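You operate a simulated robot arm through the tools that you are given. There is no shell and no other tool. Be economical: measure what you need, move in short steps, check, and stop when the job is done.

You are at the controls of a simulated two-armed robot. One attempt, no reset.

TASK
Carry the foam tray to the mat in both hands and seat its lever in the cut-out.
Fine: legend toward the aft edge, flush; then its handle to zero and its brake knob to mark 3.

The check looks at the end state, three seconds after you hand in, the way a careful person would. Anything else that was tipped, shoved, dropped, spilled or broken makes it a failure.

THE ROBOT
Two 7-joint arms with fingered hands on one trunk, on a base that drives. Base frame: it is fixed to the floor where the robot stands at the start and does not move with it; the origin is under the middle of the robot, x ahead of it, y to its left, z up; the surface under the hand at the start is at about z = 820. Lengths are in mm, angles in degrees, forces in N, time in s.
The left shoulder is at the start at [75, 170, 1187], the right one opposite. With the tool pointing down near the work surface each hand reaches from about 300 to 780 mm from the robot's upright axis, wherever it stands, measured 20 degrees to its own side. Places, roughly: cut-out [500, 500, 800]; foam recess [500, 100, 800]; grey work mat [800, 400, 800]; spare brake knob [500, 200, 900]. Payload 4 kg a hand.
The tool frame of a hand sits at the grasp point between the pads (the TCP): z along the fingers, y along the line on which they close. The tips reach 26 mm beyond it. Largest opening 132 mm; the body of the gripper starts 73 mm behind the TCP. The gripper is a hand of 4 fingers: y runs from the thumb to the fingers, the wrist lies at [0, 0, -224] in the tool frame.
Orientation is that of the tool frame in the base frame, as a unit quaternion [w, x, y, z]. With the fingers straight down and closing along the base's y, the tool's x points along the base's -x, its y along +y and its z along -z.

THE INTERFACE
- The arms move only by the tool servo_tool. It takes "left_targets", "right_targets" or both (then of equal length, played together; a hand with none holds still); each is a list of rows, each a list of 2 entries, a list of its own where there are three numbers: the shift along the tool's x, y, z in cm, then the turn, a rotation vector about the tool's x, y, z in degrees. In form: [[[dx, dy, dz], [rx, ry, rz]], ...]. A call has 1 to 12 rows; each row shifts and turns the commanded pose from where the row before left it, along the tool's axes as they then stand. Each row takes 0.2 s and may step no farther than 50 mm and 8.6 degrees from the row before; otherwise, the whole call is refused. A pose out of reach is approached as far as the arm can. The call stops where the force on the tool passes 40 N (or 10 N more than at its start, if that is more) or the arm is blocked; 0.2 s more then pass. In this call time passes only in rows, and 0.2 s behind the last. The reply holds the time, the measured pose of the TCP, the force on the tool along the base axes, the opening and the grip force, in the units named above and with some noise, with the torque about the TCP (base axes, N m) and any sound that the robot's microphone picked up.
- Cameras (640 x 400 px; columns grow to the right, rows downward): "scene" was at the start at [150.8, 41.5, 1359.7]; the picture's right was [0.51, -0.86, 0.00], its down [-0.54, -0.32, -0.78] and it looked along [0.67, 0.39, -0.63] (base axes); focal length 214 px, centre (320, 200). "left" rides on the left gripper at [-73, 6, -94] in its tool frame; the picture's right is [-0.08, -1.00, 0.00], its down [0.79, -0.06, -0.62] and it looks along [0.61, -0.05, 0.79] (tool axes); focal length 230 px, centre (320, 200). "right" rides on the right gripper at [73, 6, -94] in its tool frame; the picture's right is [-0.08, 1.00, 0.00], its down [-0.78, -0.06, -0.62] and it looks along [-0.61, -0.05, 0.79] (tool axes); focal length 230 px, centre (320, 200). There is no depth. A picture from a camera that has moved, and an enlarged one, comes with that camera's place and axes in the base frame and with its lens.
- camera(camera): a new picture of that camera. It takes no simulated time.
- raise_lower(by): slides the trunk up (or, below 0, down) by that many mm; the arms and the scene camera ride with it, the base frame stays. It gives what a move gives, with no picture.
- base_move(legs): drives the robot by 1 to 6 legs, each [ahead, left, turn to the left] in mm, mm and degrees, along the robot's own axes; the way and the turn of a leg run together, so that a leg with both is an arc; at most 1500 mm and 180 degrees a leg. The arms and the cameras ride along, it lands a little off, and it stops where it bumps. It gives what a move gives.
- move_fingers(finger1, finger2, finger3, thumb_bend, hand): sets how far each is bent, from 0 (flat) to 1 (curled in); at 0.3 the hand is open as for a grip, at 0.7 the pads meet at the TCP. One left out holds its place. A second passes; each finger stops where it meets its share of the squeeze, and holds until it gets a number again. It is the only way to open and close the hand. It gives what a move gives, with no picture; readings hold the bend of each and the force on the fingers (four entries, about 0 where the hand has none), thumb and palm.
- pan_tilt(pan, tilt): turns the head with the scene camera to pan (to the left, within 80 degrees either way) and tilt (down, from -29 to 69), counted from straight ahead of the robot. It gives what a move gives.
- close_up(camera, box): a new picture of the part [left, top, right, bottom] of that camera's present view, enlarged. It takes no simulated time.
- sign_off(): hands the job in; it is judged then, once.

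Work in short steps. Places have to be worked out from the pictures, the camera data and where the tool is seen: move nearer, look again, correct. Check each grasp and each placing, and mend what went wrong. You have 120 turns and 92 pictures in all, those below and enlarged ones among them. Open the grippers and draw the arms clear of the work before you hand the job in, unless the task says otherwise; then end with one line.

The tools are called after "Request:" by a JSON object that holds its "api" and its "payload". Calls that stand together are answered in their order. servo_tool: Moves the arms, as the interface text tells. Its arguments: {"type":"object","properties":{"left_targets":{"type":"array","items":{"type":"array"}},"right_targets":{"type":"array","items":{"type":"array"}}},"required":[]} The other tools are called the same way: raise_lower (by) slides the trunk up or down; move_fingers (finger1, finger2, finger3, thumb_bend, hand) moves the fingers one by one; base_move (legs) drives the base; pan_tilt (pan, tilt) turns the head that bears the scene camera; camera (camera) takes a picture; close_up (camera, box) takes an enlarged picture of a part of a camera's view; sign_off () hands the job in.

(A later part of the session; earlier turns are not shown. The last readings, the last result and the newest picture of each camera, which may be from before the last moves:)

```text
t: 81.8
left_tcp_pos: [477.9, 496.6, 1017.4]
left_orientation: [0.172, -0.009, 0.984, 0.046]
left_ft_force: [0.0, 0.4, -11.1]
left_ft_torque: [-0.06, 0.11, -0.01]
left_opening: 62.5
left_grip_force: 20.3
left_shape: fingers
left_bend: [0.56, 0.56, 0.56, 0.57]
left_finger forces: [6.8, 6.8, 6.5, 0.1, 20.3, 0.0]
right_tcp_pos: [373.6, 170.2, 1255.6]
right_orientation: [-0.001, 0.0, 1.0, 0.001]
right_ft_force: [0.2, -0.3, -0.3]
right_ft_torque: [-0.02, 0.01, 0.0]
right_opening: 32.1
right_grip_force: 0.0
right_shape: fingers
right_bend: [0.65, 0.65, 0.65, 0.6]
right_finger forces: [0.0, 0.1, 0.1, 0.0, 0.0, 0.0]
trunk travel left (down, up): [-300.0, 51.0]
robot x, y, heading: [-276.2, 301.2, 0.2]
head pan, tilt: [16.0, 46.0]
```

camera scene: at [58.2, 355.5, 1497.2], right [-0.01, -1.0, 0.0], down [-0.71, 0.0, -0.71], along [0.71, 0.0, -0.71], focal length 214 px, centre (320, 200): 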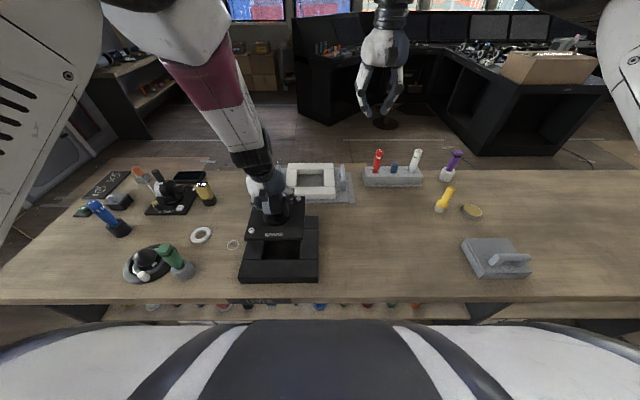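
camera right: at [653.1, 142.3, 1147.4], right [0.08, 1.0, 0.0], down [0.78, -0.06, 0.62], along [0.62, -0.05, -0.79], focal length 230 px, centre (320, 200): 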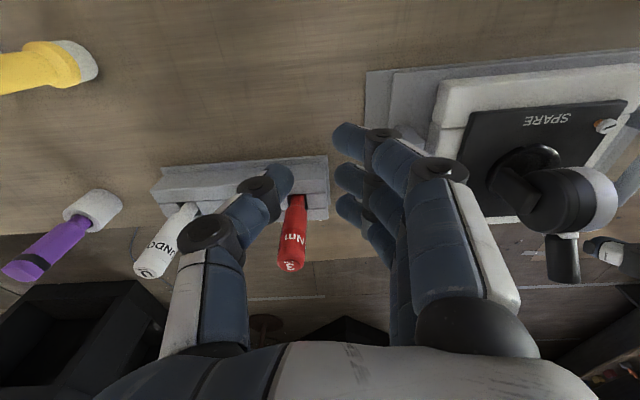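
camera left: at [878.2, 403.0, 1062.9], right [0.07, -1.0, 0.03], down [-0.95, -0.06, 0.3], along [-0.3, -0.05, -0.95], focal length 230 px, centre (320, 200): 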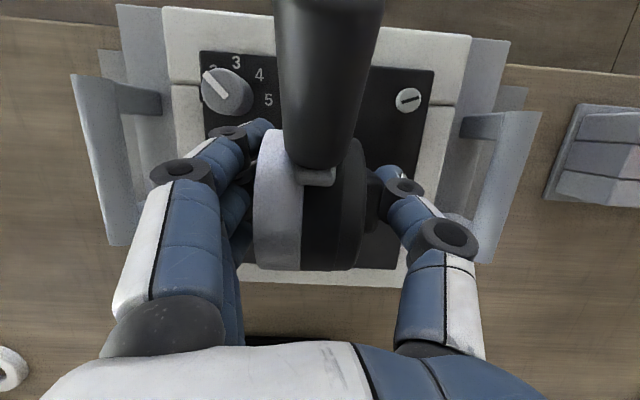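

Motion tracks properly now. I shift −12 mm in y, lower 35 mm by the trunk, and measure.

Request:
{"api": "servo_tool", "payload": {"left_targets": [[[0, -1.2, 0], [0, 0, 0]]]}}

Request:
{"api": "raise_lower", "payload": {"by": -32}}

Request:
{"api": "pan_tilt", "payload": {"pan": 14, "tilt": 42}}

Request:
{"api": "close_up", "payload": {"camera": "scene", "box": [270, 160, 370, 240]}}

```text
t: 82.2
left_tcp_pos: [478.9, 486.2, 1016.3]
left_orientation: [0.173, -0.009, 0.984, 0.047]
left_ft_force: [-0.5, 0.6, -10.9]
left_ft_torque: [-0.05, 0.05, -0.01]
left_opening: 62.2
left_grip_force: 19.8
left_shape: fingers
left_bend: [0.56, 0.56, 0.56, 0.57]
left_finger forces: [6.9, 6.8, 6.6, 0.0, 20.4, 0.1]
right_tcp_pos: [371.5, 168.7, 1256.8]
right_orientation: [0.0, 0.001, 1.0, 0.0]
right_ft_force: [-0.5, -1.0, -0.4]
right_ft_torque: [0.01, -0.03, -0.03]
right_opening: 32.4
right_grip_force: 0.1
right_shape: fingers
right_bend: [0.65, 0.65, 0.65, 0.6]
right_finger forces: [0.1, 0.0, 0.0, 0.0, 0.0, 0.1]
trunk travel left (down, up): [-300.0, 51.0]
robot x, y, heading: [-274.9, 299.6, 0.0]
head pan, tilt: [16.0, 46.0]
```

```text
t: 83.0
left_tcp_pos: [478.4, 486.3, 986.8]
left_orientation: [0.173, -0.008, 0.984, 0.045]
left_ft_force: [-0.1, 0.4, -10.5]
left_ft_torque: [-0.06, 0.08, -0.02]
left_opening: 62.3
left_grip_force: 19.9
left_shape: fingers
left_bend: [0.56, 0.56, 0.56, 0.57]
left_finger forces: [6.8, 6.9, 6.6, 0.1, 20.2, 0.0]
right_tcp_pos: [370.6, 169.9, 1225.2]
right_orientation: [0.002, 0.0, 1.0, 0.0]
right_ft_force: [0.1, 0.3, 0.2]
right_ft_torque: [0.01, -0.04, 0.01]
right_opening: 32.2
right_grip_force: 0.1
right_shape: fingers
right_bend: [0.65, 0.65, 0.65, 0.6]
right_finger forces: [0.0, 0.0, 0.0, 0.0, 0.0, 0.0]
trunk travel left (down, up): [-268.0, 83.0]
robot x, y, heading: [-275.8, 294.2, 0.2]
head pan, tilt: [16.0, 46.0]
```

```text
t: 83.7
left_tcp_pos: [479.2, 485.7, 984.9]
left_orientation: [0.172, -0.009, 0.984, 0.047]
left_ft_force: [-0.3, -0.7, -11.9]
left_ft_torque: [-0.05, 0.04, -0.02]
left_opening: 62.1
left_grip_force: 20.3
left_shape: fingers
left_bend: [0.56, 0.56, 0.56, 0.57]
left_finger forces: [6.7, 6.7, 6.6, 0.0, 20.2, 0.0]
right_tcp_pos: [371.7, 169.1, 1225.2]
right_orientation: [0.0, 0.0, 1.0, 0.0]
right_ft_force: [0.7, 0.1, -0.3]
right_ft_torque: [0.03, -0.01, 0.0]
right_opening: 32.2
right_grip_force: 0.1
right_shape: fingers
right_bend: [0.65, 0.65, 0.65, 0.6]
right_finger forces: [0.1, 0.0, 0.0, 0.0, 0.0, 0.1]
trunk travel left (down, up): [-268.0, 83.0]
robot x, y, heading: [-279.2, 297.4, -0.1]
head pan, tilt: [14.0, 42.0]
```

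```text
5.00 times, centred on (320, 200) of scene
camera zoom: at [-145.2, 318.4, 1424.3], right [0.24, -0.97, 0.0], down [-0.65, -0.16, -0.74], along [0.72, 0.18, -0.67], focal length 1072 px, centre (320, 200)
```

zoom: 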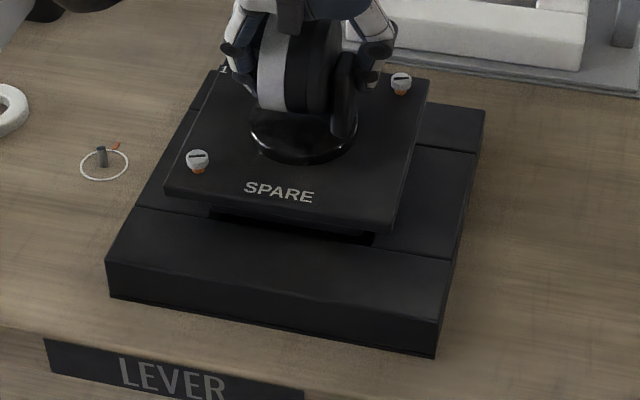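

The plate is at about (477, 485) over the frame centre (479, 480), with 1–1.5° errors in roll, pitch and yaw. I apply these corrections and go down 12 mm.

Request:
{"api": "servo_tool", "payload": {"left_targets": [[[-0.33, -0.48, 0.12], [-0.4, 1.5, 1.75]], [[0.2, 0, 0.56], [0, 0, 0]], [[0.2, 0, 0.56], [0, 0, 0]]]}}

Request:
{"api": "close_up", "payload": {"camera": "scene", "box": [270, 160, 370, 240]}}

```text
t: 84.5
left_tcp_pos: [482.8, 481.6, 971.4]
left_orientation: [0.161, 0.004, 0.986, 0.052]
left_ft_force: [-0.1, 0.0, -10.7]
left_ft_torque: [-0.06, 0.08, -0.01]
left_opening: 62.6
left_grip_force: 20.3
left_shape: fingers
left_bend: [0.56, 0.56, 0.56, 0.57]
left_finger forces: [6.7, 6.8, 6.6, 0.1, 20.4, 0.1]
right_tcp_pos: [370.8, 168.1, 1224.9]
right_orientation: [0.0, 0.0, 1.0, -0.001]
right_ft_force: [0.1, 0.0, 0.6]
right_ft_torque: [-0.01, 0.01, 0.02]
right_opening: 32.1
right_grip_force: 0.0
right_shape: fingers
right_bend: [0.65, 0.65, 0.65, 0.6]
right_finger forces: [0.0, 0.0, 0.1, 0.1, 0.0, 0.0]
trunk travel left (down, up): [-268.0, 83.0]
robot x, y, heading: [-272.6, 295.4, 0.3]
head pan, tilt: [14.0, 42.0]
```

```text
5.00 times, centred on (320, 200) of scene
camera zoom: at [-145.1, 318.4, 1424.3], right [0.24, -0.97, 0.0], down [-0.65, -0.16, -0.74], along [0.72, 0.18, -0.67], focal length 1072 px, centre (320, 200)
```

zoom: 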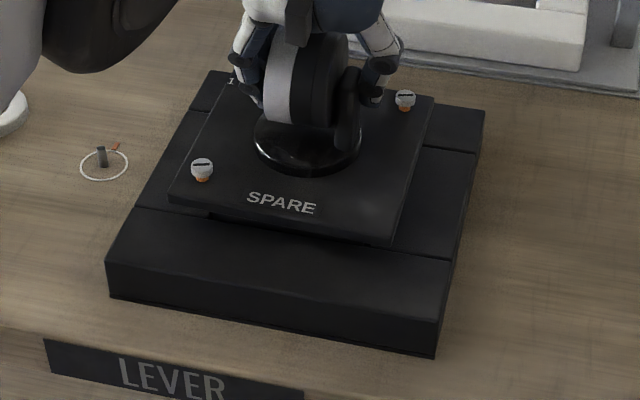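

No contact yet at TCP z ≈ 971, lower than the previous catch. I continue down in small guarded steps.

Request:
{"api": "servo_tool", "payload": {"left_targets": [[[0.16, 0, 0.47], [0, 0, 0]], [[0.16, 0, 0.47], [0, 0, 0]]]}}

```text
t: 85.0
left_tcp_pos: [482.0, 484.2, 961.8]
left_orientation: [0.159, 0.005, 0.986, 0.053]
left_ft_force: [0.3, -2.0, -11.2]
left_ft_torque: [-0.16, 0.03, 0.03]
left_opening: 62.3
left_grip_force: 20.4
left_shape: fingers
left_bend: [0.56, 0.56, 0.56, 0.57]
left_finger forces: [6.9, 6.6, 6.1, 0.0, 21.1, 0.0]
right_tcp_pos: [371.6, 169.4, 1224.4]
right_orientation: [0.0, 0.001, 1.0, 0.0]
right_ft_force: [0.1, -1.3, -0.5]
right_ft_torque: [0.06, 0.0, 0.0]
right_opening: 31.7
right_grip_force: 0.0
right_shape: fingers
right_bend: [0.65, 0.65, 0.65, 0.6]
right_finger forces: [0.0, 0.0, 0.1, 0.0, 0.0, 0.0]
trunk travel left (down, up): [-268.0, 83.0]
robot x, y, heading: [-276.1, 299.2, 0.0]
head pan, tilt: [14.0, 42.0]
```

It is in the hole: only a light −2 N touch in y. I continue down, nudging 1 mm to −y.

Request:
{"api": "servo_tool", "payload": {"left_targets": [[[0.16, -0.1, 0.47], [0, 0, 0]], [[0.16, 0, 0.47], [0, 0, 0]]]}}

Request:
{"api": "close_up", "payload": {"camera": "scene", "box": [270, 160, 370, 240]}}

```text
t: 85.7
left_tcp_pos: [482.7, 483.7, 952.3]
left_orientation: [0.16, 0.006, 0.986, 0.052]
left_ft_force: [-0.1, -2.3, -11.1]
left_ft_torque: [-0.21, 0.03, 0.12]
left_opening: 62.1
left_grip_force: 20.6
left_shape: fingers
left_bend: [0.56, 0.56, 0.56, 0.57]
left_finger forces: [7.1, 6.6, 5.8, 0.0, 21.3, 0.0]
right_tcp_pos: [371.0, 169.2, 1225.4]
right_orientation: [-0.001, 0.0, 1.0, 0.0]
right_ft_force: [-1.3, 0.1, 0.5]
right_ft_torque: [-0.02, 0.03, -0.01]
right_opening: 31.8
right_grip_force: 0.1
right_shape: fingers
right_bend: [0.65, 0.65, 0.65, 0.6]
right_finger forces: [0.0, 0.0, 0.0, 0.0, 0.0, 0.0]
trunk travel left (down, up): [-268.0, 83.0]
robot x, y, heading: [-275.0, 300.1, 0.1]
head pan, tilt: [14.0, 42.0]
```

```text
5.00 times, centred on (320, 200) of scene
camera zoom: at [-145.4, 318.2, 1424.3], right [0.24, -0.97, 0.0], down [-0.65, -0.16, -0.74], along [0.72, 0.18, -0.67], focal length 1072 px, centre (320, 200)
```

zoom: 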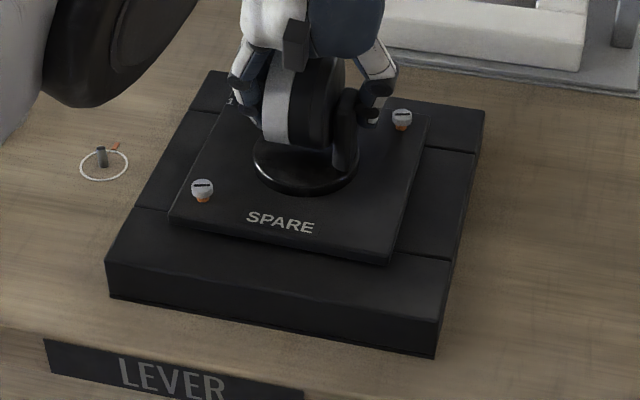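

It is sliding in nicely with the full weight still on the hand. I lower the last few millimetres until the weight comes off.

Request:
{"api": "servo_tool", "payload": {"left_targets": [[[0.1, -0.05, 0.29], [0, 0, 0]], [[0.1, 0, 0.29], [0, 0, 0]], [[0.07, 0, 0.2], [0, 0, 0]]]}}

```text
t: 86.5
left_tcp_pos: [481.0, 484.8, 945.8]
left_orientation: [0.159, 0.005, 0.986, 0.052]
left_ft_force: [0.3, -0.3, -6.1]
left_ft_torque: [-0.51, 0.1, 0.05]
left_opening: 62.6
left_grip_force: 21.0
left_shape: fingers
left_bend: [0.56, 0.56, 0.56, 0.57]
left_finger forces: [7.1, 6.9, 6.3, 0.0, 21.0, 0.1]
right_tcp_pos: [370.9, 169.9, 1225.5]
right_orientation: [0.0, 0.0, 1.0, 0.0]
right_ft_force: [0.3, 0.6, 0.2]
right_ft_torque: [0.03, 0.03, -0.03]
right_opening: 31.9
right_grip_force: 0.0
right_shape: fingers
right_bend: [0.65, 0.65, 0.65, 0.6]
right_finger forces: [0.1, 0.0, 0.1, 0.0, 0.0, 0.0]
trunk travel left (down, up): [-268.0, 83.0]
robot x, y, heading: [-278.5, 297.0, 0.1]
head pan, tilt: [14.0, 42.0]
```

One edge is taking load. I go 3 mm more.

Request:
{"api": "servo_tool", "payload": {"left_targets": [[[0.1, 0, 0.29], [0, 0, 0]]]}}

Request:
{"api": "close_up", "payload": {"camera": "scene", "box": [270, 160, 370, 240]}}

```text
t: 86.8
left_tcp_pos: [481.9, 483.8, 943.8]
left_orientation: [0.161, 0.005, 0.986, 0.053]
left_ft_force: [-1.0, -0.6, 4.8]
left_ft_torque: [-0.54, 0.05, 0.09]
left_opening: 62.4
left_grip_force: 21.8
left_shape: fingers
left_bend: [0.56, 0.56, 0.56, 0.58]
left_finger forces: [7.5, 7.2, 6.9, 0.1, 22.0, 0.1]
right_tcp_pos: [369.9, 170.1, 1226.5]
right_orientation: [0.001, 0.0, 1.0, 0.0]
right_ft_force: [0.0, -0.8, 0.1]
right_ft_torque: [0.0, 0.0, 0.01]
right_opening: 32.3
right_grip_force: 0.0
right_shape: fingers
right_bend: [0.65, 0.65, 0.65, 0.6]
right_finger forces: [0.0, 0.1, 0.0, 0.0, 0.0, 0.0]
trunk travel left (down, up): [-268.0, 83.0]
robot x, y, heading: [-275.7, 297.7, 0.2]
head pan, tilt: [14.0, 42.0]
```

```text
5.00 times, centred on (320, 200) of scene
camera zoom: at [-147.2, 318.0, 1424.7], right [0.24, -0.97, 0.0], down [-0.65, -0.16, -0.74], along [0.72, 0.18, -0.67], focal length 1072 px, centre (320, 200)
```

zoom: 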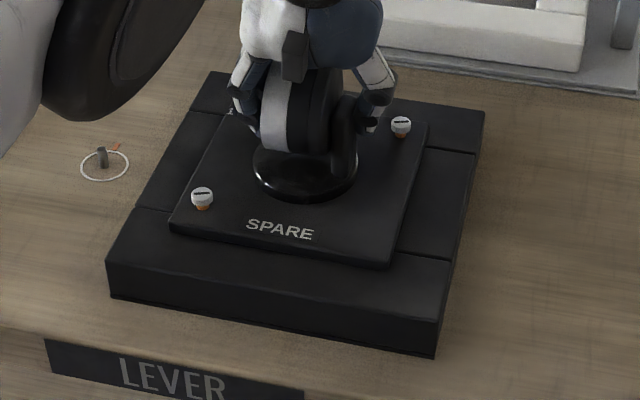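

The plate is resting on the frame. I open the hand and check how it settles.

Request:
{"api": "move_fingers", "payload": {"hand": "left", "thumb_bend": 0.42, "finger1": 0.42, "finger2": 0.42, "finger3": 0.42}}

Request:
{"api": "servo_tool", "payload": {"left_targets": [[[-0.7, 0.0, -2], [0, 0, 0]], [[-0.8, 0, -2.5], [0, 0, 0]], [[-0.8, 0, -2.5], [0, 0, 0]], [[-0.8, 0, -2.5], [0, 0, 0]], [[-0.8, 0, -2.5], [0, 0, 0]]]}}

Request:
{"api": "close_up", "payload": {"camera": "scene", "box": [260, 130, 380, 240]}}

Request:
{"api": "camera", "payload": {"camera": "left"}}

```text
t: 87.8
left_tcp_pos: [480.1, 484.6, 941.7]
left_orientation: [0.16, 0.004, 0.986, 0.053]
left_ft_force: [1.0, 0.1, -0.7]
left_ft_torque: [0.0, 0.0, 0.0]
left_opening: 96.6
left_grip_force: 0.0
left_shape: fingers
left_bend: [0.42, 0.42, 0.42, 0.42]
left_finger forces: [0.0, 0.1, 0.0, 0.1, 0.1, 0.0]
right_tcp_pos: [369.4, 169.0, 1226.1]
right_orientation: [0.0, 0.0, 1.0, 0.001]
right_ft_force: [-0.5, 0.1, -0.5]
right_ft_torque: [0.0, -0.01, 0.05]
right_opening: 32.0
right_grip_force: 0.1
right_shape: fingers
right_bend: [0.65, 0.65, 0.65, 0.6]
right_finger forces: [0.0, 0.1, 0.0, 0.0, 0.0, 0.1]
trunk travel left (down, up): [-268.0, 83.0]
robot x, y, heading: [-273.8, 299.8, 0.3]
head pan, tilt: [14.0, 42.0]
```

```text
t: 89.0
left_tcp_pos: [479.9, 468.2, 1068.9]
left_orientation: [0.159, 0.006, 0.986, 0.053]
left_ft_force: [0.6, -0.4, 0.3]
left_ft_torque: [-0.01, 0.01, -0.04]
left_opening: 96.2
left_grip_force: 0.1
left_shape: fingers
left_bend: [0.42, 0.42, 0.42, 0.42]
left_finger forces: [0.0, 0.0, 0.0, 0.1, 0.0, 0.0]
right_tcp_pos: [371.1, 168.1, 1226.0]
right_orientation: [0.001, 0.0, 1.0, -0.001]
right_ft_force: [0.9, 0.1, 0.4]
right_ft_torque: [0.0, 0.03, 0.0]
right_opening: 32.1
right_grip_force: 0.0
right_shape: fingers
right_bend: [0.65, 0.65, 0.65, 0.6]
right_finger forces: [0.0, 0.1, 0.0, 0.0, 0.0, 0.0]
trunk travel left (down, up): [-268.0, 83.0]
robot x, y, heading: [-272.0, 301.7, 0.2]
head pan, tilt: [14.0, 42.0]
```

```text
3.64 times, centred on (320, 185) of scene
camera zoom: at [-147.1, 317.9, 1424.5], right [0.24, -0.97, 0.0], down [-0.65, -0.16, -0.74], along [0.72, 0.18, -0.67], focal length 780 px, centre (320, 254)
```

zoom: 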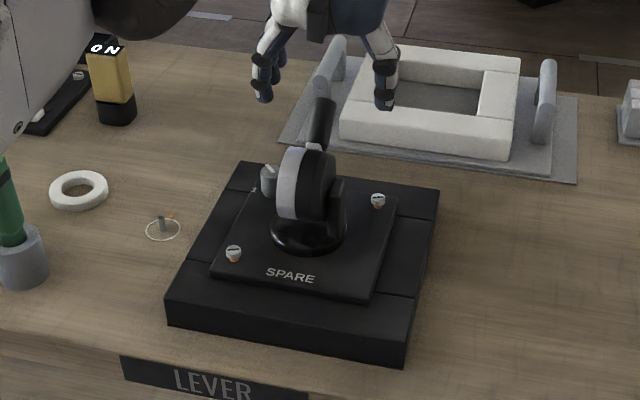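

```text
23 pictures are left
camera left: at [517.5, 465.1, 1182.4], right [0.08, -0.99, -0.08], down [-0.94, -0.1, 0.33], along [-0.33, 0.05, -0.94], focal length 230 px, centre (320, 200)
```

left: 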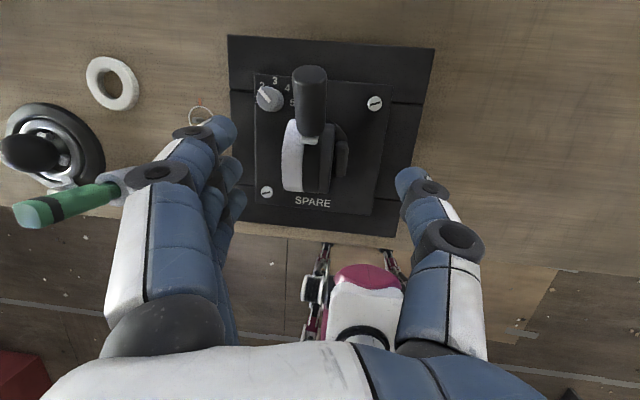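

Seated: the plate is at (478, 485–490) with the body in the hole. Now I look closely for the handle's zero mark.

Request:
{"api": "close_up", "payload": {"camera": "left", "box": [240, 50, 410, 220]}}

Request:
{"api": "close_up", "payload": {"camera": "scene", "box": [295, 150, 345, 210]}}

```text
2.35 times, centred on (325, 135) of left
camera zoom: at [517.5, 465.1, 1182.4], right [0.08, -0.99, -0.08], down [-0.94, -0.1, 0.33], along [-0.33, 0.05, -0.94], focal length 541 px, centre (308, 353)
```

zoom: 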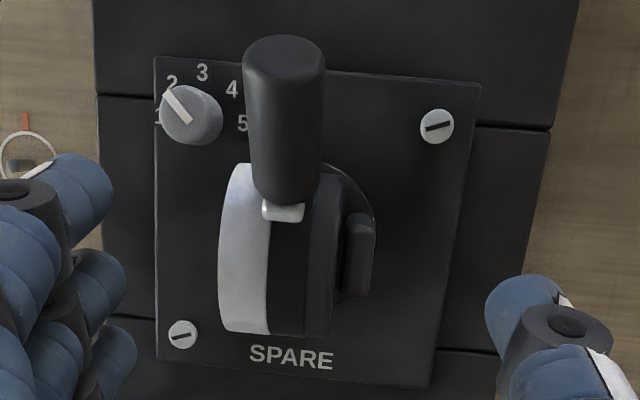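

```text
6.67 times, centred on (320, 180) of scene
camera zoom: at [-147.1, 317.9, 1424.5], right [0.24, -0.97, 0.0], down [-0.65, -0.16, -0.74], along [0.72, 0.18, -0.67], focal length 1430 px, centre (320, 333)
```

zoom: 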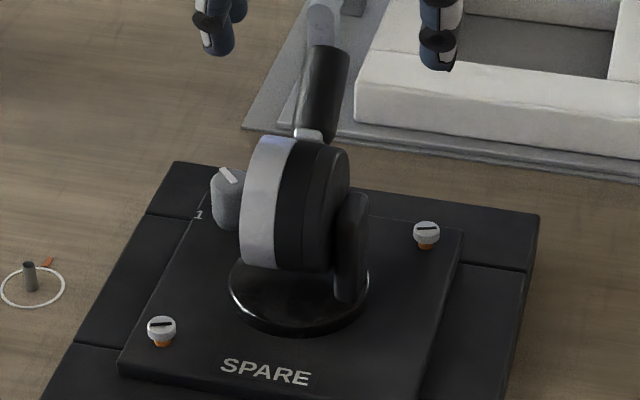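

No scale is printed, so I take zero as the upright neutral. The handle now leans about 49° forward: tip at (545, 487, 1000), axis near (484, 945). I will pinch the grip with thumb and middle finger and swing it back along the arc. First I position above it.

Request:
{"api": "servo_tool", "payload": {"left_targets": [[[-2.7, 0.95, 0.9], [3, 0, -0.8]], [[-2.7, 1.0, 0.9], [2.9, 0, -0.85]]]}}

Request:
{"api": "move_fingers", "payload": {"hand": "left", "finger1": 0.3, "finger3": 0.3, "finger2": 0.45, "thumb_bend": 0.45}}

Request:
{"api": "camera", "payload": {"camera": "left"}}

```text
t: 89.7
left_tcp_pos: [499.1, 503.3, 1073.0]
left_orientation: [0.161, 0.0, 0.987, 0.0]
left_ft_force: [-0.2, -0.1, 0.2]
left_ft_torque: [-0.02, -0.03, 0.0]
left_opening: 96.7
left_grip_force: 0.0
left_shape: fingers
left_bend: [0.42, 0.42, 0.42, 0.42]
left_finger forces: [0.0, 0.0, 0.0, 0.0, 0.0, 0.1]
left hand out of reach, approached as far as the arm can: row 2
right_tcp_pos: [367.2, 169.1, 1227.0]
right_orientation: [0.002, 0.001, 1.0, 0.001]
right_ft_force: [-0.3, -0.4, -0.4]
right_ft_torque: [-0.02, -0.05, 0.01]
right_opening: 32.0
right_grip_force: 0.1
right_shape: fingers
right_bend: [0.65, 0.65, 0.65, 0.6]
right_finger forces: [0.1, 0.1, 0.0, 0.0, 0.0, 0.1]
trunk travel left (down, up): [-268.0, 83.0]
robot x, y, heading: [-271.5, 302.5, -0.1]
head pan, tilt: [14.0, 42.0]
```

```text
t: 90.7
left_tcp_pos: [501.3, 504.5, 1070.5]
left_orientation: [0.16, -0.001, 0.987, 0.0]
left_ft_force: [1.1, 0.5, -0.1]
left_ft_torque: [0.02, -0.01, -0.02]
left_opening: 111.7
left_grip_force: 0.0
left_shape: fingers
left_bend: [0.3, 0.45, 0.3, 0.45]
left_finger forces: [0.0, 0.0, 0.0, 0.1, 0.0, 0.1]
right_tcp_pos: [370.4, 168.9, 1226.2]
right_orientation: [0.0, 0.0, 1.0, 0.0]
right_ft_force: [-0.4, 0.0, 0.1]
right_ft_torque: [-0.03, 0.02, 0.01]
right_opening: 32.2
right_grip_force: 0.1
right_shape: fingers
right_bend: [0.65, 0.65, 0.65, 0.6]
right_finger forces: [0.0, 0.0, 0.0, 0.0, 0.0, 0.0]
trunk travel left (down, up): [-268.0, 83.0]
robot x, y, heading: [-275.5, 297.2, 0.2]
head pan, tilt: [14.0, 42.0]
```

```text
20 pictures are left
camera left: at [540.5, 510.8, 1184.4], right [0.08, -1.0, 0.03], down [-0.94, -0.06, 0.34], along [-0.33, -0.05, -0.94], focal length 230 px, centre (320, 200)
```

left: 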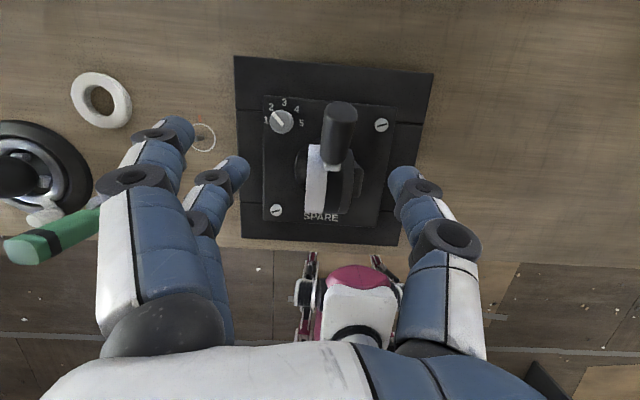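

That was the reach limit. I bring the base 50 mm forward, then move over the handle and part-way down.

Request:
{"api": "base_move", "payload": {"legs": [[50, 0, 0]]}}

Request:
{"api": "servo_tool", "payload": {"left_targets": [[[1.2, -0.8, 1.4], [0, 0, 0]], [[1.2, -0.8, 1.4], [0, 0, 0]]]}}

Request:
{"api": "camera", "payload": {"camera": "left"}}

```text
t: 91.6
left_tcp_pos: [552.4, 504.3, 1070.2]
left_orientation: [0.159, 0.0, 0.987, 0.0]
left_ft_force: [0.0, 0.5, -0.3]
left_ft_torque: [-0.02, 0.05, -0.01]
left_opening: 111.9
left_grip_force: 0.1
left_shape: fingers
left_bend: [0.3, 0.45, 0.3, 0.45]
left_finger forces: [0.0, 0.0, 0.0, 0.0, 0.0, 0.0]
right_tcp_pos: [421.1, 169.1, 1225.8]
right_orientation: [0.0, 0.0, 1.0, 0.0]
right_ft_force: [0.9, -0.1, 0.0]
right_ft_torque: [0.0, 0.02, 0.0]
right_opening: 32.2
right_grip_force: 0.0
right_shape: fingers
right_bend: [0.65, 0.65, 0.65, 0.6]
right_finger forces: [0.1, 0.0, 0.1, 0.1, 0.0, 0.0]
trunk travel left (down, up): [-268.0, 83.0]
robot x, y, heading: [-223.6, 300.9, 0.0]
head pan, tilt: [14.0, 42.0]
```

```text
t: 92.2
left_tcp_pos: [539.2, 486.6, 1039.1]
left_orientation: [0.16, -0.002, 0.987, 0.0]
left_ft_force: [-0.2, -0.6, -0.7]
left_ft_torque: [-0.01, -0.01, 0.03]
left_opening: 112.1
left_grip_force: 0.1
left_shape: fingers
left_bend: [0.3, 0.45, 0.3, 0.45]
left_finger forces: [0.0, 0.0, 0.1, 0.0, 0.0, 0.1]
right_tcp_pos: [419.7, 168.9, 1225.2]
right_orientation: [-0.001, 0.0, 1.0, 0.001]
right_ft_force: [0.4, -0.6, -0.1]
right_ft_torque: [0.0, 0.0, 0.01]
right_opening: 32.2
right_grip_force: 0.1
right_shape: fingers
right_bend: [0.65, 0.65, 0.65, 0.6]
right_finger forces: [0.0, 0.0, 0.0, 0.0, 0.0, 0.1]
trunk travel left (down, up): [-268.0, 83.0]
robot x, y, heading: [-226.5, 300.0, 0.2]
head pan, tilt: [14.0, 42.0]
```

```text
19 pictures are left
camera left: at [578.0, 494.2, 1151.7], right [0.08, -1.0, 0.03], down [-0.94, -0.06, 0.34], along [-0.33, -0.05, -0.94], focal length 230 px, centre (320, 200)
```

left: 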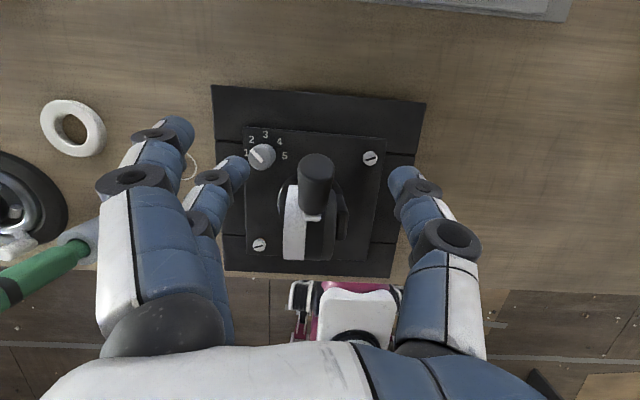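

I descend around the grip, shifting 3 mm to +y.

Request:
{"api": "servo_tool", "payload": {"left_targets": [[[0.57, 0.1, 1.5], [0, 0, 0]], [[0.57, 0.1, 1.5], [0, 0, 0]], [[0.57, 0.1, 1.5], [0, 0, 0]]]}}

Request:
{"api": "move_fingers", "payload": {"hand": "left", "finger2": 0.7, "thumb_bend": 0.7}}

Request:
{"api": "camera", "payload": {"camera": "left"}}

Request:
{"api": "close_up", "payload": {"camera": "scene", "box": [260, 100, 380, 200]}}

```text
t: 93.0
left_tcp_pos: [538.1, 488.5, 986.4]
left_orientation: [0.16, -0.001, 0.987, -0.001]
left_ft_force: [-0.1, 0.1, -0.2]
left_ft_torque: [0.01, 0.02, -0.02]
left_opening: 111.8
left_grip_force: 0.0
left_shape: fingers
left_bend: [0.3, 0.45, 0.3, 0.45]
left_finger forces: [0.1, 0.0, 0.0, 0.1, 0.0, 0.1]
right_tcp_pos: [421.7, 169.9, 1224.8]
right_orientation: [0.0, 0.0, 1.0, 0.0]
right_ft_force: [0.0, 0.2, -1.4]
right_ft_torque: [-0.01, 0.01, -0.05]
right_opening: 32.0
right_grip_force: 0.1
right_shape: fingers
right_bend: [0.65, 0.65, 0.65, 0.6]
right_finger forces: [0.1, 0.1, 0.0, 0.1, 0.0, 0.1]
trunk travel left (down, up): [-268.0, 83.0]
robot x, y, heading: [-224.1, 302.4, 0.2]
head pan, tilt: [14.0, 42.0]
```

```text
t: 94.0
left_tcp_pos: [537.2, 488.8, 986.7]
left_orientation: [0.16, -0.001, 0.987, 0.0]
left_ft_force: [0.2, -2.0, -0.2]
left_ft_torque: [0.01, -0.01, -0.04]
left_opening: 75.0
left_grip_force: 2.8
left_shape: fingers
left_bend: [0.3, 0.69, 0.3, 0.69]
left_finger forces: [0.0, 0.9, 0.0, 0.0, 3.6, 0.0]
right_tcp_pos: [420.4, 168.1, 1225.4]
right_orientation: [0.001, 0.0, 1.0, 0.0]
right_ft_force: [-0.6, 0.8, 0.8]
right_ft_torque: [-0.02, 0.07, -0.02]
right_opening: 31.9
right_grip_force: 0.0
right_shape: fingers
right_bend: [0.65, 0.65, 0.65, 0.6]
right_finger forces: [0.1, 0.1, 0.0, 0.0, 0.0, 0.0]
trunk travel left (down, up): [-268.0, 83.0]
robot x, y, heading: [-227.5, 301.1, -0.0]
head pan, tilt: [14.0, 42.0]
```

```text
18 pictures are left
camera left: at [576.3, 495.4, 1100.5], right [0.08, -1.0, 0.03], down [-0.94, -0.06, 0.34], along [-0.33, -0.05, -0.94], focal length 230 px, centre (320, 200)
```

left: 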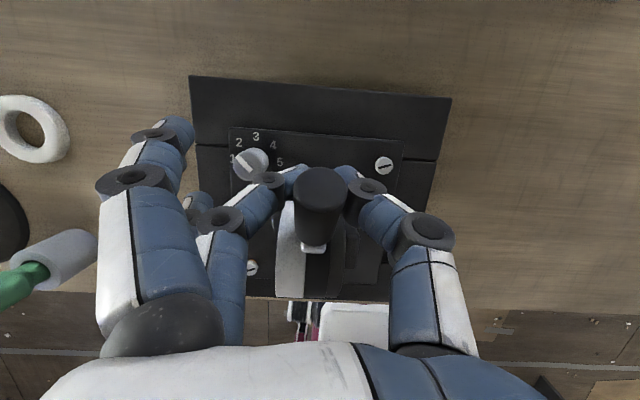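

```text
4.00 times, centred on (320, 150) of scene
camera zoom: at [-96.5, 317.7, 1424.5], right [0.24, -0.97, 0.0], down [-0.65, -0.16, -0.74], along [0.72, 0.18, -0.67], focal length 858 px, centre (320, 400)
```

zoom: 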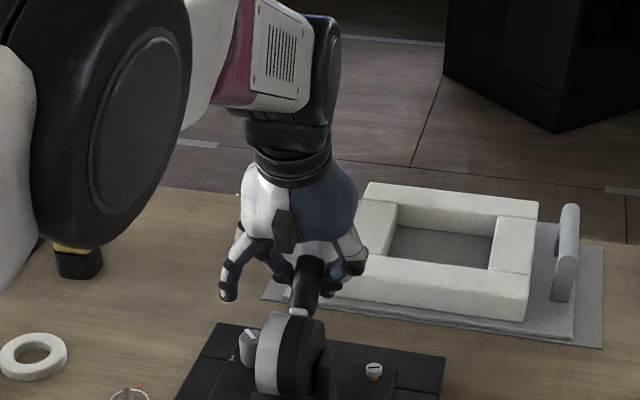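

The thumb and middle finger now hold the grip around its front side. I swing it back along the arc in guarded steps.

Request:
{"api": "servo_tool", "payload": {"left_targets": [[[0.62, 0, -1.3], [0, 0, 0]], [[0.86, 0, -1.12], [0, 0, 0]], [[1.08, 0, -0.91], [0, 0, 0]]]}}

Request:
{"api": "close_up", "payload": {"camera": "scene", "box": [270, 130, 370, 230]}}

```text
t: 94.8
left_tcp_pos: [502.3, 489.3, 1014.5]
left_orientation: [0.161, -0.002, 0.987, 0.001]
left_ft_force: [4.9, -1.9, 2.7]
left_ft_torque: [-0.02, -0.11, 0.0]
left_opening: 75.4
left_grip_force: 3.8
left_shape: fingers
left_bend: [0.3, 0.69, 0.3, 0.69]
left_finger forces: [0.0, 4.0, 0.1, 0.0, 3.4, 0.0]
right_tcp_pos: [420.6, 168.8, 1225.6]
right_orientation: [0.0, 0.0, 1.0, 0.0]
right_ft_force: [0.1, -0.6, 0.1]
right_ft_torque: [-0.01, -0.02, -0.05]
right_opening: 32.2
right_grip_force: 0.0
right_shape: fingers
right_bend: [0.65, 0.65, 0.65, 0.6]
right_finger forces: [0.0, 0.0, 0.0, 0.1, 0.0, 0.1]
trunk travel left (down, up): [-268.0, 83.0]
robot x, y, heading: [-226.1, 301.3, 0.3]
head pan, tilt: [14.0, 42.0]
```

```text
4.00 times, centred on (320, 180) of scene
camera zoom: at [-96.6, 317.7, 1424.6], right [0.24, -0.97, 0.0], down [-0.65, -0.16, -0.74], along [0.72, 0.18, -0.67], focal length 858 px, centre (320, 280)
```

zoom: 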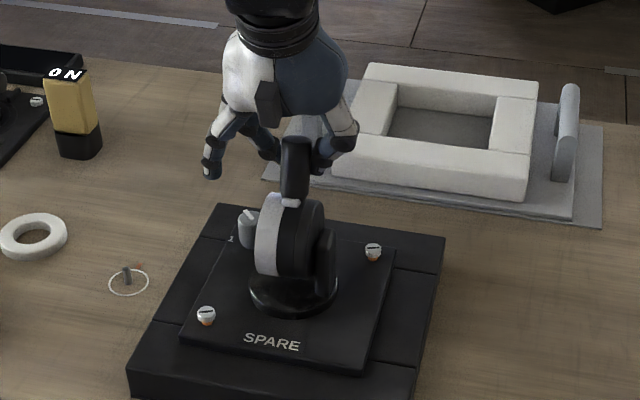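

The handle swings with only about 5 N and is roughly 20–30° from upright now. To judge "upright" from the side, I turn the right hand −90° so its camera looks toward +y.

Request:
{"api": "servo_tool", "payload": {"right_targets": [[[0, 0, 0], [0, 0, -8.2]], [[0, 0, 0], [0, 0, -8.2]], [[0, 0, 0], [0, 0, -8.2]], [[0, 0, 0], [0, 0, -8.2]], [[0, 0, 0], [0, 0, -8.2]], [[0, 0, 0], [0, 0, -8.2]], [[0, 0, 0], [0, 0, -8.2]], [[0, 0, 0], [0, 0, -8.2]], [[0, 0, 0], [0, 0, -8.2]], [[0, 0, 0], [0, 0, -8.2]], [[0, 0, 0], [0, 0, -8.0]]]}}

Request:
{"api": "camera", "payload": {"camera": "right"}}

```text
t: 97.2
left_tcp_pos: [502.6, 489.3, 1011.9]
left_orientation: [0.16, -0.001, 0.987, 0.001]
left_ft_force: [-0.3, -1.7, -0.5]
left_ft_torque: [-0.03, 0.0, -0.02]
left_opening: 73.8
left_grip_force: 1.0
left_shape: fingers
left_bend: [0.3, 0.69, 0.3, 0.69]
left_finger forces: [0.0, 0.4, 0.1, 0.1, 1.4, 0.1]
right_tcp_pos: [420.4, 168.6, 1225.8]
right_orientation: [0.0, 0.707, -0.707, 0.0]
right_ft_force: [0.4, 0.1, 0.0]
right_ft_torque: [-0.02, -0.01, 0.01]
right_opening: 32.1
right_grip_force: 0.1
right_shape: fingers
right_bend: [0.65, 0.65, 0.65, 0.6]
right_finger forces: [0.0, 0.0, 0.1, 0.0, 0.0, 0.0]
trunk travel left (down, up): [-268.0, 83.0]
robot x, y, heading: [-224.7, 301.0, 0.3]
head pan, tilt: [14.0, 42.0]
```

```text
15 pictures are left
camera right: at [414.7, 95.3, 1319.6], right [-1.0, 0.08, 0.0], down [0.06, 0.78, 0.62], along [0.05, 0.61, -0.79], focal length 230 px, centre (320, 200)
```

right: 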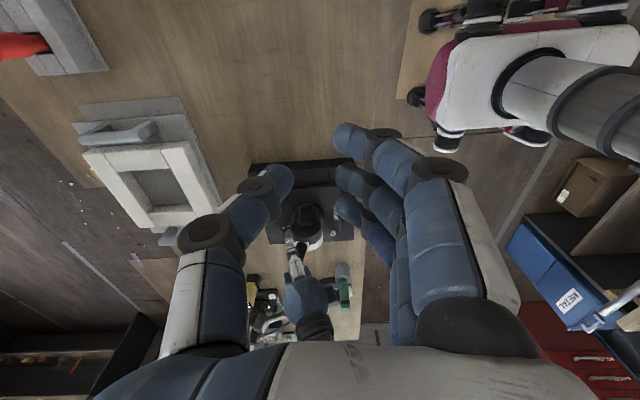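

The rotation worked. I zoom in on the drum and handle from this side.

Request:
{"api": "close_up", "payload": {"camera": "right", "box": [260, 165, 350, 265]}}

```text
4.00 times, centred on (305, 215) of right
camera zoom: at [414.7, 95.3, 1319.6], right [-1.0, 0.08, 0.0], down [0.06, 0.78, 0.62], along [0.05, 0.61, -0.79], focal length 920 px, centre (380, 140)
```

zoom: 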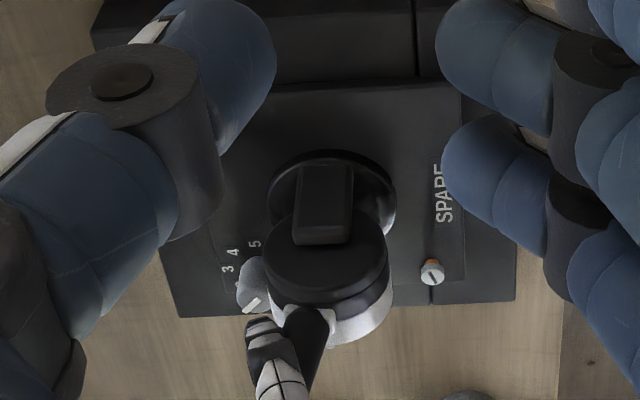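

The axis column gives x ≈ 476. The handle is partly hidden by the fingers, so I release it, since it holds its place by friction, lift the left hand away, and look clearly.

Request:
{"api": "move_fingers", "payload": {"hand": "left", "finger2": 0.4, "thumb_bend": 0.4}}

Request:
{"api": "servo_tool", "payload": {"left_targets": [[[-0.8, 0, -2.5], [0, 0, 0]], [[-0.8, 0, -2.5], [0, 0, 0]], [[-0.8, 0, -2.5], [0, 0, 0]], [[-0.8, 2, -2.5], [0, 0, 0]], [[-0.8, 3, -2.5], [0, 0, 0]]]}}

Request:
{"api": "close_up", "payload": {"camera": "right", "box": [260, 165, 350, 265]}}

```text
t: 98.2
left_tcp_pos: [502.4, 489.5, 1011.8]
left_orientation: [0.16, -0.001, 0.987, 0.0]
left_ft_force: [0.7, 0.1, -0.6]
left_ft_torque: [0.03, 0.02, 0.01]
left_opening: 119.6
left_grip_force: 0.1
left_shape: fingers
left_bend: [0.3, 0.4, 0.3, 0.4]
left_finger forces: [0.1, 0.0, 0.1, 0.0, 0.1, 0.0]
right_tcp_pos: [420.7, 168.5, 1224.4]
right_orientation: [0.0, 0.707, -0.707, 0.0]
right_ft_force: [-0.3, 1.1, 0.3]
right_ft_torque: [-0.01, -0.02, 0.0]
right_opening: 32.3
right_grip_force: 0.0
right_shape: fingers
right_bend: [0.65, 0.65, 0.65, 0.6]
right_finger forces: [0.0, 0.0, 0.0, 0.0, 0.0, 0.0]
trunk travel left (down, up): [-268.0, 83.0]
robot x, y, heading: [-222.6, 299.7, 0.1]
head pan, tilt: [14.0, 42.0]
```

```text
t: 99.4
left_tcp_pos: [500.1, 541.3, 1144.0]
left_orientation: [0.16, 0.0, 0.987, -0.001]
left_ft_force: [0.4, 0.9, -0.1]
left_ft_torque: [0.0, 0.01, 0.0]
left_opening: 119.9
left_grip_force: 0.1
left_shape: fingers
left_bend: [0.3, 0.4, 0.3, 0.4]
left_finger forces: [0.1, 0.0, 0.1, 0.0, 0.1, 0.0]
right_tcp_pos: [421.3, 169.2, 1226.6]
right_orientation: [0.0, -0.707, 0.707, 0.0]
right_ft_force: [0.1, -0.4, 0.1]
right_ft_torque: [-0.04, -0.01, 0.0]
right_opening: 32.4
right_grip_force: 0.0
right_shape: fingers
right_bend: [0.65, 0.65, 0.65, 0.6]
right_finger forces: [0.0, 0.0, 0.0, 0.0, 0.0, 0.0]
trunk travel left (down, up): [-268.0, 83.0]
robot x, y, heading: [-228.0, 300.7, 0.0]
head pan, tilt: [14.0, 42.0]
```

```text
4.00 times, centred on (305, 215) of right
camera zoom: at [414.1, 96.6, 1319.8], right [-1.0, 0.08, 0.0], down [0.06, 0.78, 0.62], along [0.05, 0.61, -0.79], focal length 920 px, centre (380, 140)
```

zoom: 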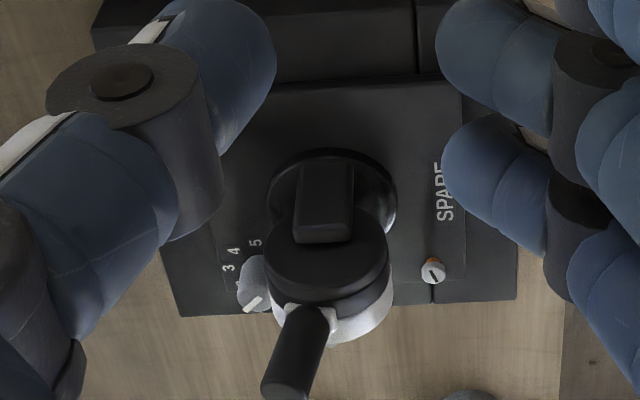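

Measured from this side: the axis is at x ≈ 475.5 and the handle tip at (496, 1020), so the handle is still about 14° forward. I regrip as before and pull back another ~16 mm.

Request:
{"api": "servo_tool", "payload": {"left_targets": [[[0.8, -3, 2.5], [0, 0, 0]], [[0.8, -2, 2.5], [0, 0, 0]], [[0.8, 0, 2.5], [0, 0, 0]], [[0.8, 0, 2.5], [0, 0, 0]], [[0.8, 0, 2.5], [0, 0, 0]]]}}

Request:
{"api": "move_fingers", "payload": {"hand": "left", "finger2": 0.7, "thumb_bend": 0.7}}

Request:
{"api": "servo_tool", "payload": {"left_targets": [[[0.74, 0, -0.35], [0, 0, 0]], [[0.74, 0, -0.35], [0, 0, 0]], [[0, 0, 0], [0, 0, 0]]]}}

Request:
{"api": "close_up", "payload": {"camera": "right", "box": [260, 165, 350, 265]}}

```text
t: 100.6
left_tcp_pos: [501.4, 491.7, 1011.3]
left_orientation: [0.161, -0.001, 0.987, 0.0]
left_ft_force: [0.9, 0.0, 0.0]
left_ft_torque: [-0.04, 0.02, 0.02]
left_opening: 119.5
left_grip_force: 0.1
left_shape: fingers
left_bend: [0.3, 0.4, 0.3, 0.4]
left_finger forces: [0.2, 0.1, 0.0, 0.0, 0.0, 0.0]
right_tcp_pos: [421.1, 170.3, 1225.0]
right_orientation: [0.0, 0.707, -0.707, 0.0]
right_ft_force: [0.3, 0.1, 0.4]
right_ft_torque: [-0.01, 0.03, 0.0]
right_opening: 32.3
right_grip_force: 0.1
right_shape: fingers
right_bend: [0.65, 0.65, 0.65, 0.6]
right_finger forces: [0.0, 0.0, 0.0, 0.0, 0.0, 0.1]
trunk travel left (down, up): [-268.0, 83.0]
robot x, y, heading: [-223.2, 301.8, -0.1]
head pan, tilt: [14.0, 42.0]
```

```text
t: 101.6
left_tcp_pos: [501.7, 491.5, 1010.8]
left_orientation: [0.16, -0.001, 0.987, 0.0]
left_ft_force: [0.2, -4.8, -1.1]
left_ft_torque: [-0.04, 0.02, 0.0]
left_opening: 76.2
left_grip_force: 1.9
left_shape: fingers
left_bend: [0.3, 0.69, 0.3, 0.68]
left_finger forces: [0.0, 0.3, 0.1, 0.1, 4.1, 0.1]
right_tcp_pos: [420.7, 167.5, 1226.0]
right_orientation: [-0.001, 0.707, -0.707, -0.001]
right_ft_force: [-0.4, -0.4, -0.3]
right_ft_torque: [0.0, 0.0, -0.03]
right_opening: 32.0
right_grip_force: 0.0
right_shape: fingers
right_bend: [0.65, 0.65, 0.65, 0.6]
right_finger forces: [0.0, 0.1, 0.0, 0.0, 0.0, 0.0]
trunk travel left (down, up): [-268.0, 83.0]
robot x, y, heading: [-225.2, 295.5, -0.2]
head pan, tilt: [14.0, 42.0]
```

```text
t: 102.4
left_tcp_pos: [484.2, 491.4, 1014.5]
left_orientation: [0.16, -0.002, 0.987, 0.001]
left_ft_force: [0.1, 0.5, 0.3]
left_ft_torque: [-0.03, 0.03, 0.03]
left_opening: 72.5
left_grip_force: 0.0
left_shape: fingers
left_bend: [0.3, 0.7, 0.3, 0.7]
left_finger forces: [0.0, 0.0, 0.0, 0.1, 0.2, 0.0]
right_tcp_pos: [420.8, 168.2, 1225.3]
right_orientation: [0.0, -0.707, 0.707, 0.0]
right_ft_force: [0.4, 0.2, -0.3]
right_ft_torque: [0.01, -0.01, 0.02]
right_opening: 32.0
right_grip_force: 0.1
right_shape: fingers
right_bend: [0.65, 0.65, 0.65, 0.6]
right_finger forces: [0.0, 0.1, 0.1, 0.1, 0.0, 0.0]
trunk travel left (down, up): [-268.0, 83.0]
robot x, y, heading: [-224.5, 299.5, 0.0]
head pan, tilt: [14.0, 42.0]
```

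```text
4.00 times, centred on (305, 215) of right
camera zoom: at [414.5, 95.8, 1319.5], right [-1.0, 0.08, 0.0], down [0.06, 0.78, 0.62], along [0.05, 0.62, -0.79], focal length 920 px, centre (380, 140)
```

zoom: 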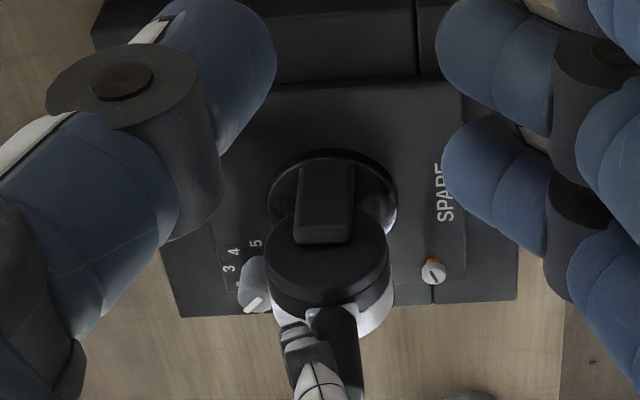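

The contact force vanished, so the handle moved on by itself a little, perhaps into its neutral. I release, lift away and measure.

Request:
{"api": "move_fingers", "payload": {"hand": "left", "finger2": 0.4, "thumb_bend": 0.4}}

Request:
{"api": "servo_tool", "payload": {"left_targets": [[[-0.8, 0, -2.5], [0, 0, 0]], [[-0.8, 0, -2.5], [0, 0, 0]], [[-0.8, 0, -2.5], [0, 0, 0]], [[-0.8, 2, -2.5], [0, 0, 0]], [[-0.8, 3, -2.5], [0, 0, 0]]]}}

Request:
{"api": "close_up", "payload": {"camera": "right", "box": [260, 165, 350, 265]}}

```text
t: 103.4
left_tcp_pos: [484.3, 491.2, 1013.0]
left_orientation: [0.161, -0.001, 0.987, 0.001]
left_ft_force: [0.0, 0.0, 0.0]
left_ft_torque: [0.02, -0.01, -0.01]
left_opening: 119.2
left_grip_force: 0.1
left_shape: fingers
left_bend: [0.3, 0.4, 0.3, 0.4]
left_finger forces: [0.0, 0.1, 0.1, 0.0, 0.0, 0.1]
right_tcp_pos: [421.2, 168.6, 1225.0]
right_orientation: [-0.001, 0.707, -0.707, 0.0]
right_ft_force: [0.0, 0.3, 0.3]
right_ft_torque: [0.0, -0.05, 0.0]
right_opening: 32.1
right_grip_force: 0.0
right_shape: fingers
right_bend: [0.65, 0.65, 0.65, 0.6]
right_finger forces: [0.0, 0.0, 0.0, 0.0, 0.0, 0.0]
trunk travel left (down, up): [-268.0, 83.0]
robot x, y, heading: [-223.4, 299.5, -0.0]
head pan, tilt: [14.0, 42.0]
```

```text
t: 104.6
left_tcp_pos: [484.1, 538.2, 1146.6]
left_orientation: [0.16, -0.002, 0.987, -0.001]
left_ft_force: [0.3, 0.3, -0.3]
left_ft_torque: [0.0, 0.0, -0.01]
left_opening: 119.3
left_grip_force: 0.1
left_shape: fingers
left_bend: [0.3, 0.4, 0.3, 0.4]
left_finger forces: [0.0, 0.0, 0.1, 0.0, 0.0, 0.1]
right_tcp_pos: [420.9, 169.8, 1226.3]
right_orientation: [-0.001, 0.707, -0.707, 0.001]
right_ft_force: [-0.6, 0.1, 0.5]
right_ft_torque: [0.01, 0.0, -0.01]
right_opening: 32.0
right_grip_force: 0.2
right_shape: fingers
right_bend: [0.65, 0.65, 0.65, 0.6]
right_finger forces: [0.0, 0.0, 0.0, 0.0, 0.0, 0.1]
trunk travel left (down, up): [-268.0, 83.0]
robot x, y, heading: [-230.2, 298.2, -0.0]
head pan, tilt: [14.0, 42.0]
```

```text
4.00 times, centred on (305, 215) of right
camera zoom: at [414.0, 96.4, 1319.9], right [-1.0, 0.08, 0.0], down [0.06, 0.78, 0.62], along [0.05, 0.61, -0.79], focal length 920 px, centre (380, 140)
```

zoom: 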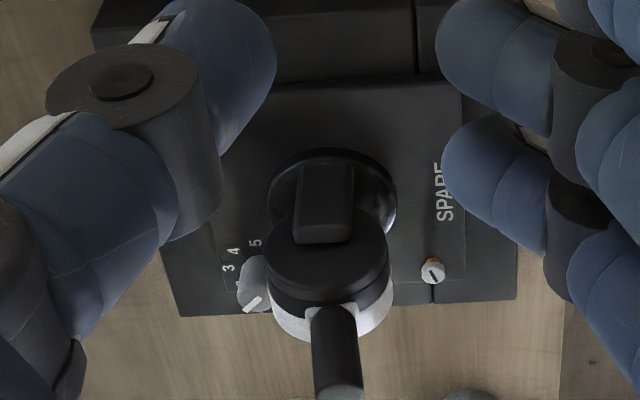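

The handle is now about 6° past upright. I will nudge it forward from behind with closed fingertips. For arm posture I back the base 60 mm, keep the right camera in place, and bring the closed left hand down behind the handle.

Request:
{"api": "base_move", "payload": {"legs": [[-60, 0, 0]]}}

Request:
{"api": "move_fingers", "payload": {"hand": "left", "finger2": 0.7, "thumb_bend": 0.7}}

Request:
{"api": "servo_tool", "payload": {"left_targets": [[[0, -2.4, 0], [0, 0, 0]], [[0, -2.4, 0], [0, 0, 0]], [[1.1, 0, 3.2], [0, 0, 0]], [[1.1, 0, 3.2], [0, 0, 0]], [[1.1, 0, 3.2], [0, 0, 0]], [[1.0, 0, 3.1], [0, 0, 0]]], "right_targets": [[[0, -1, 0], [0, 0, 0]], [[0, -1, 0], [0, 0, 0]], [[0, -1, 0], [0, 0, 0]], [[0, -1, 0], [0, 0, 0]], [[0, -1, 0], [0, 0, 0]], [[0, -1, 0], [0, 0, 0]]]}}

Request:
{"api": "close_up", "payload": {"camera": "right", "box": [250, 165, 370, 275]}}

```text
t: 105.5
left_tcp_pos: [424.5, 539.5, 1147.4]
left_orientation: [0.16, -0.002, 0.987, 0.0]
left_ft_force: [-0.2, -0.1, 0.0]
left_ft_torque: [-0.05, -0.04, -0.02]
left_opening: 119.7
left_grip_force: 0.0
left_shape: fingers
left_bend: [0.3, 0.4, 0.3, 0.4]
left_finger forces: [0.0, 0.0, 0.0, 0.1, 0.1, 0.0]
right_tcp_pos: [360.8, 169.7, 1226.6]
right_orientation: [0.001, -0.707, 0.707, -0.001]
right_ft_force: [-0.8, 0.0, 0.6]
right_ft_torque: [-0.03, 0.0, -0.01]
right_opening: 31.8
right_grip_force: 0.1
right_shape: fingers
right_bend: [0.65, 0.65, 0.65, 0.6]
right_finger forces: [0.0, 0.0, 0.0, 0.1, 0.0, 0.0]
trunk travel left (down, up): [-268.0, 83.0]
robot x, y, heading: [-285.3, 300.5, 0.0]
head pan, tilt: [14.0, 42.0]
```

```text
t: 106.5
left_tcp_pos: [425.6, 539.7, 1146.8]
left_orientation: [0.161, -0.001, 0.987, -0.001]
left_ft_force: [0.5, -0.3, 0.1]
left_ft_torque: [-0.01, 0.0, 0.02]
left_opening: 71.9
left_grip_force: 0.1
left_shape: fingers
left_bend: [0.3, 0.7, 0.3, 0.7]
left_finger forces: [0.0, 0.0, 0.1, 0.1, 0.0, 0.1]
right_tcp_pos: [362.6, 169.2, 1226.3]
right_orientation: [-0.001, 0.707, -0.707, 0.0]
right_ft_force: [-0.8, -0.4, 0.5]
right_ft_torque: [-0.01, 0.01, -0.01]
right_opening: 31.9
right_grip_force: 0.0
right_shape: fingers
right_bend: [0.65, 0.65, 0.65, 0.6]
right_finger forces: [0.0, 0.0, 0.0, 0.0, 0.1, 0.0]
trunk travel left (down, up): [-268.0, 83.0]
robot x, y, heading: [-281.0, 299.7, -0.2]
head pan, tilt: [14.0, 42.0]
```

```text
t: 108.0
left_tcp_pos: [425.6, 489.9, 1012.8]
left_orientation: [0.161, 0.0, 0.987, -0.001]
left_ft_force: [0.0, -0.7, -0.2]
left_ft_torque: [0.01, -0.02, 0.0]
left_opening: 71.8
left_grip_force: 0.1
left_shape: fingers
left_bend: [0.3, 0.7, 0.3, 0.7]
left_finger forces: [0.0, 0.0, 0.0, 0.0, 0.0, 0.0]
right_tcp_pos: [396.8, 163.9, 1221.8]
right_orientation: [0.0, 0.707, -0.707, -0.001]
right_ft_force: [0.2, -0.1, 0.0]
right_ft_torque: [-0.01, 0.0, 0.0]
right_opening: 32.3
right_grip_force: 0.1
right_shape: fingers
right_bend: [0.65, 0.65, 0.65, 0.6]
right_finger forces: [0.0, 0.0, 0.1, 0.1, 0.0, 0.0]
right hand out of reach, approached as far as the arm can: row 4, 5, 6
trunk travel left (down, up): [-268.0, 83.0]
robot x, y, heading: [-283.7, 299.8, 0.2]
head pan, tilt: [14.0, 42.0]
```

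```text
3.64 times, centred on (310, 220) of right
camera zoom: at [391.0, 90.9, 1315.6], right [-1.0, 0.08, 0.0], down [0.06, 0.78, 0.62], along [0.05, 0.61, -0.79], focal length 837 px, centre (356, 127)
```

zoom: 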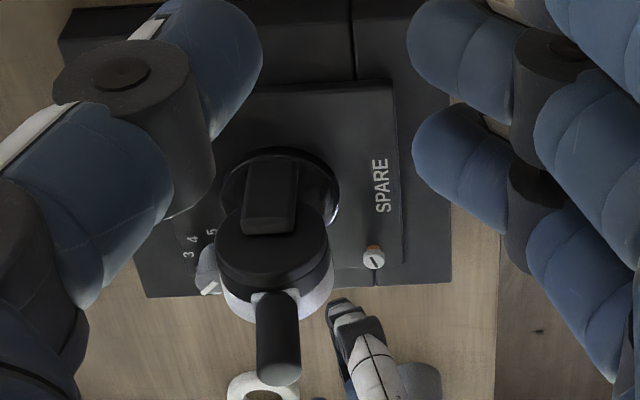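

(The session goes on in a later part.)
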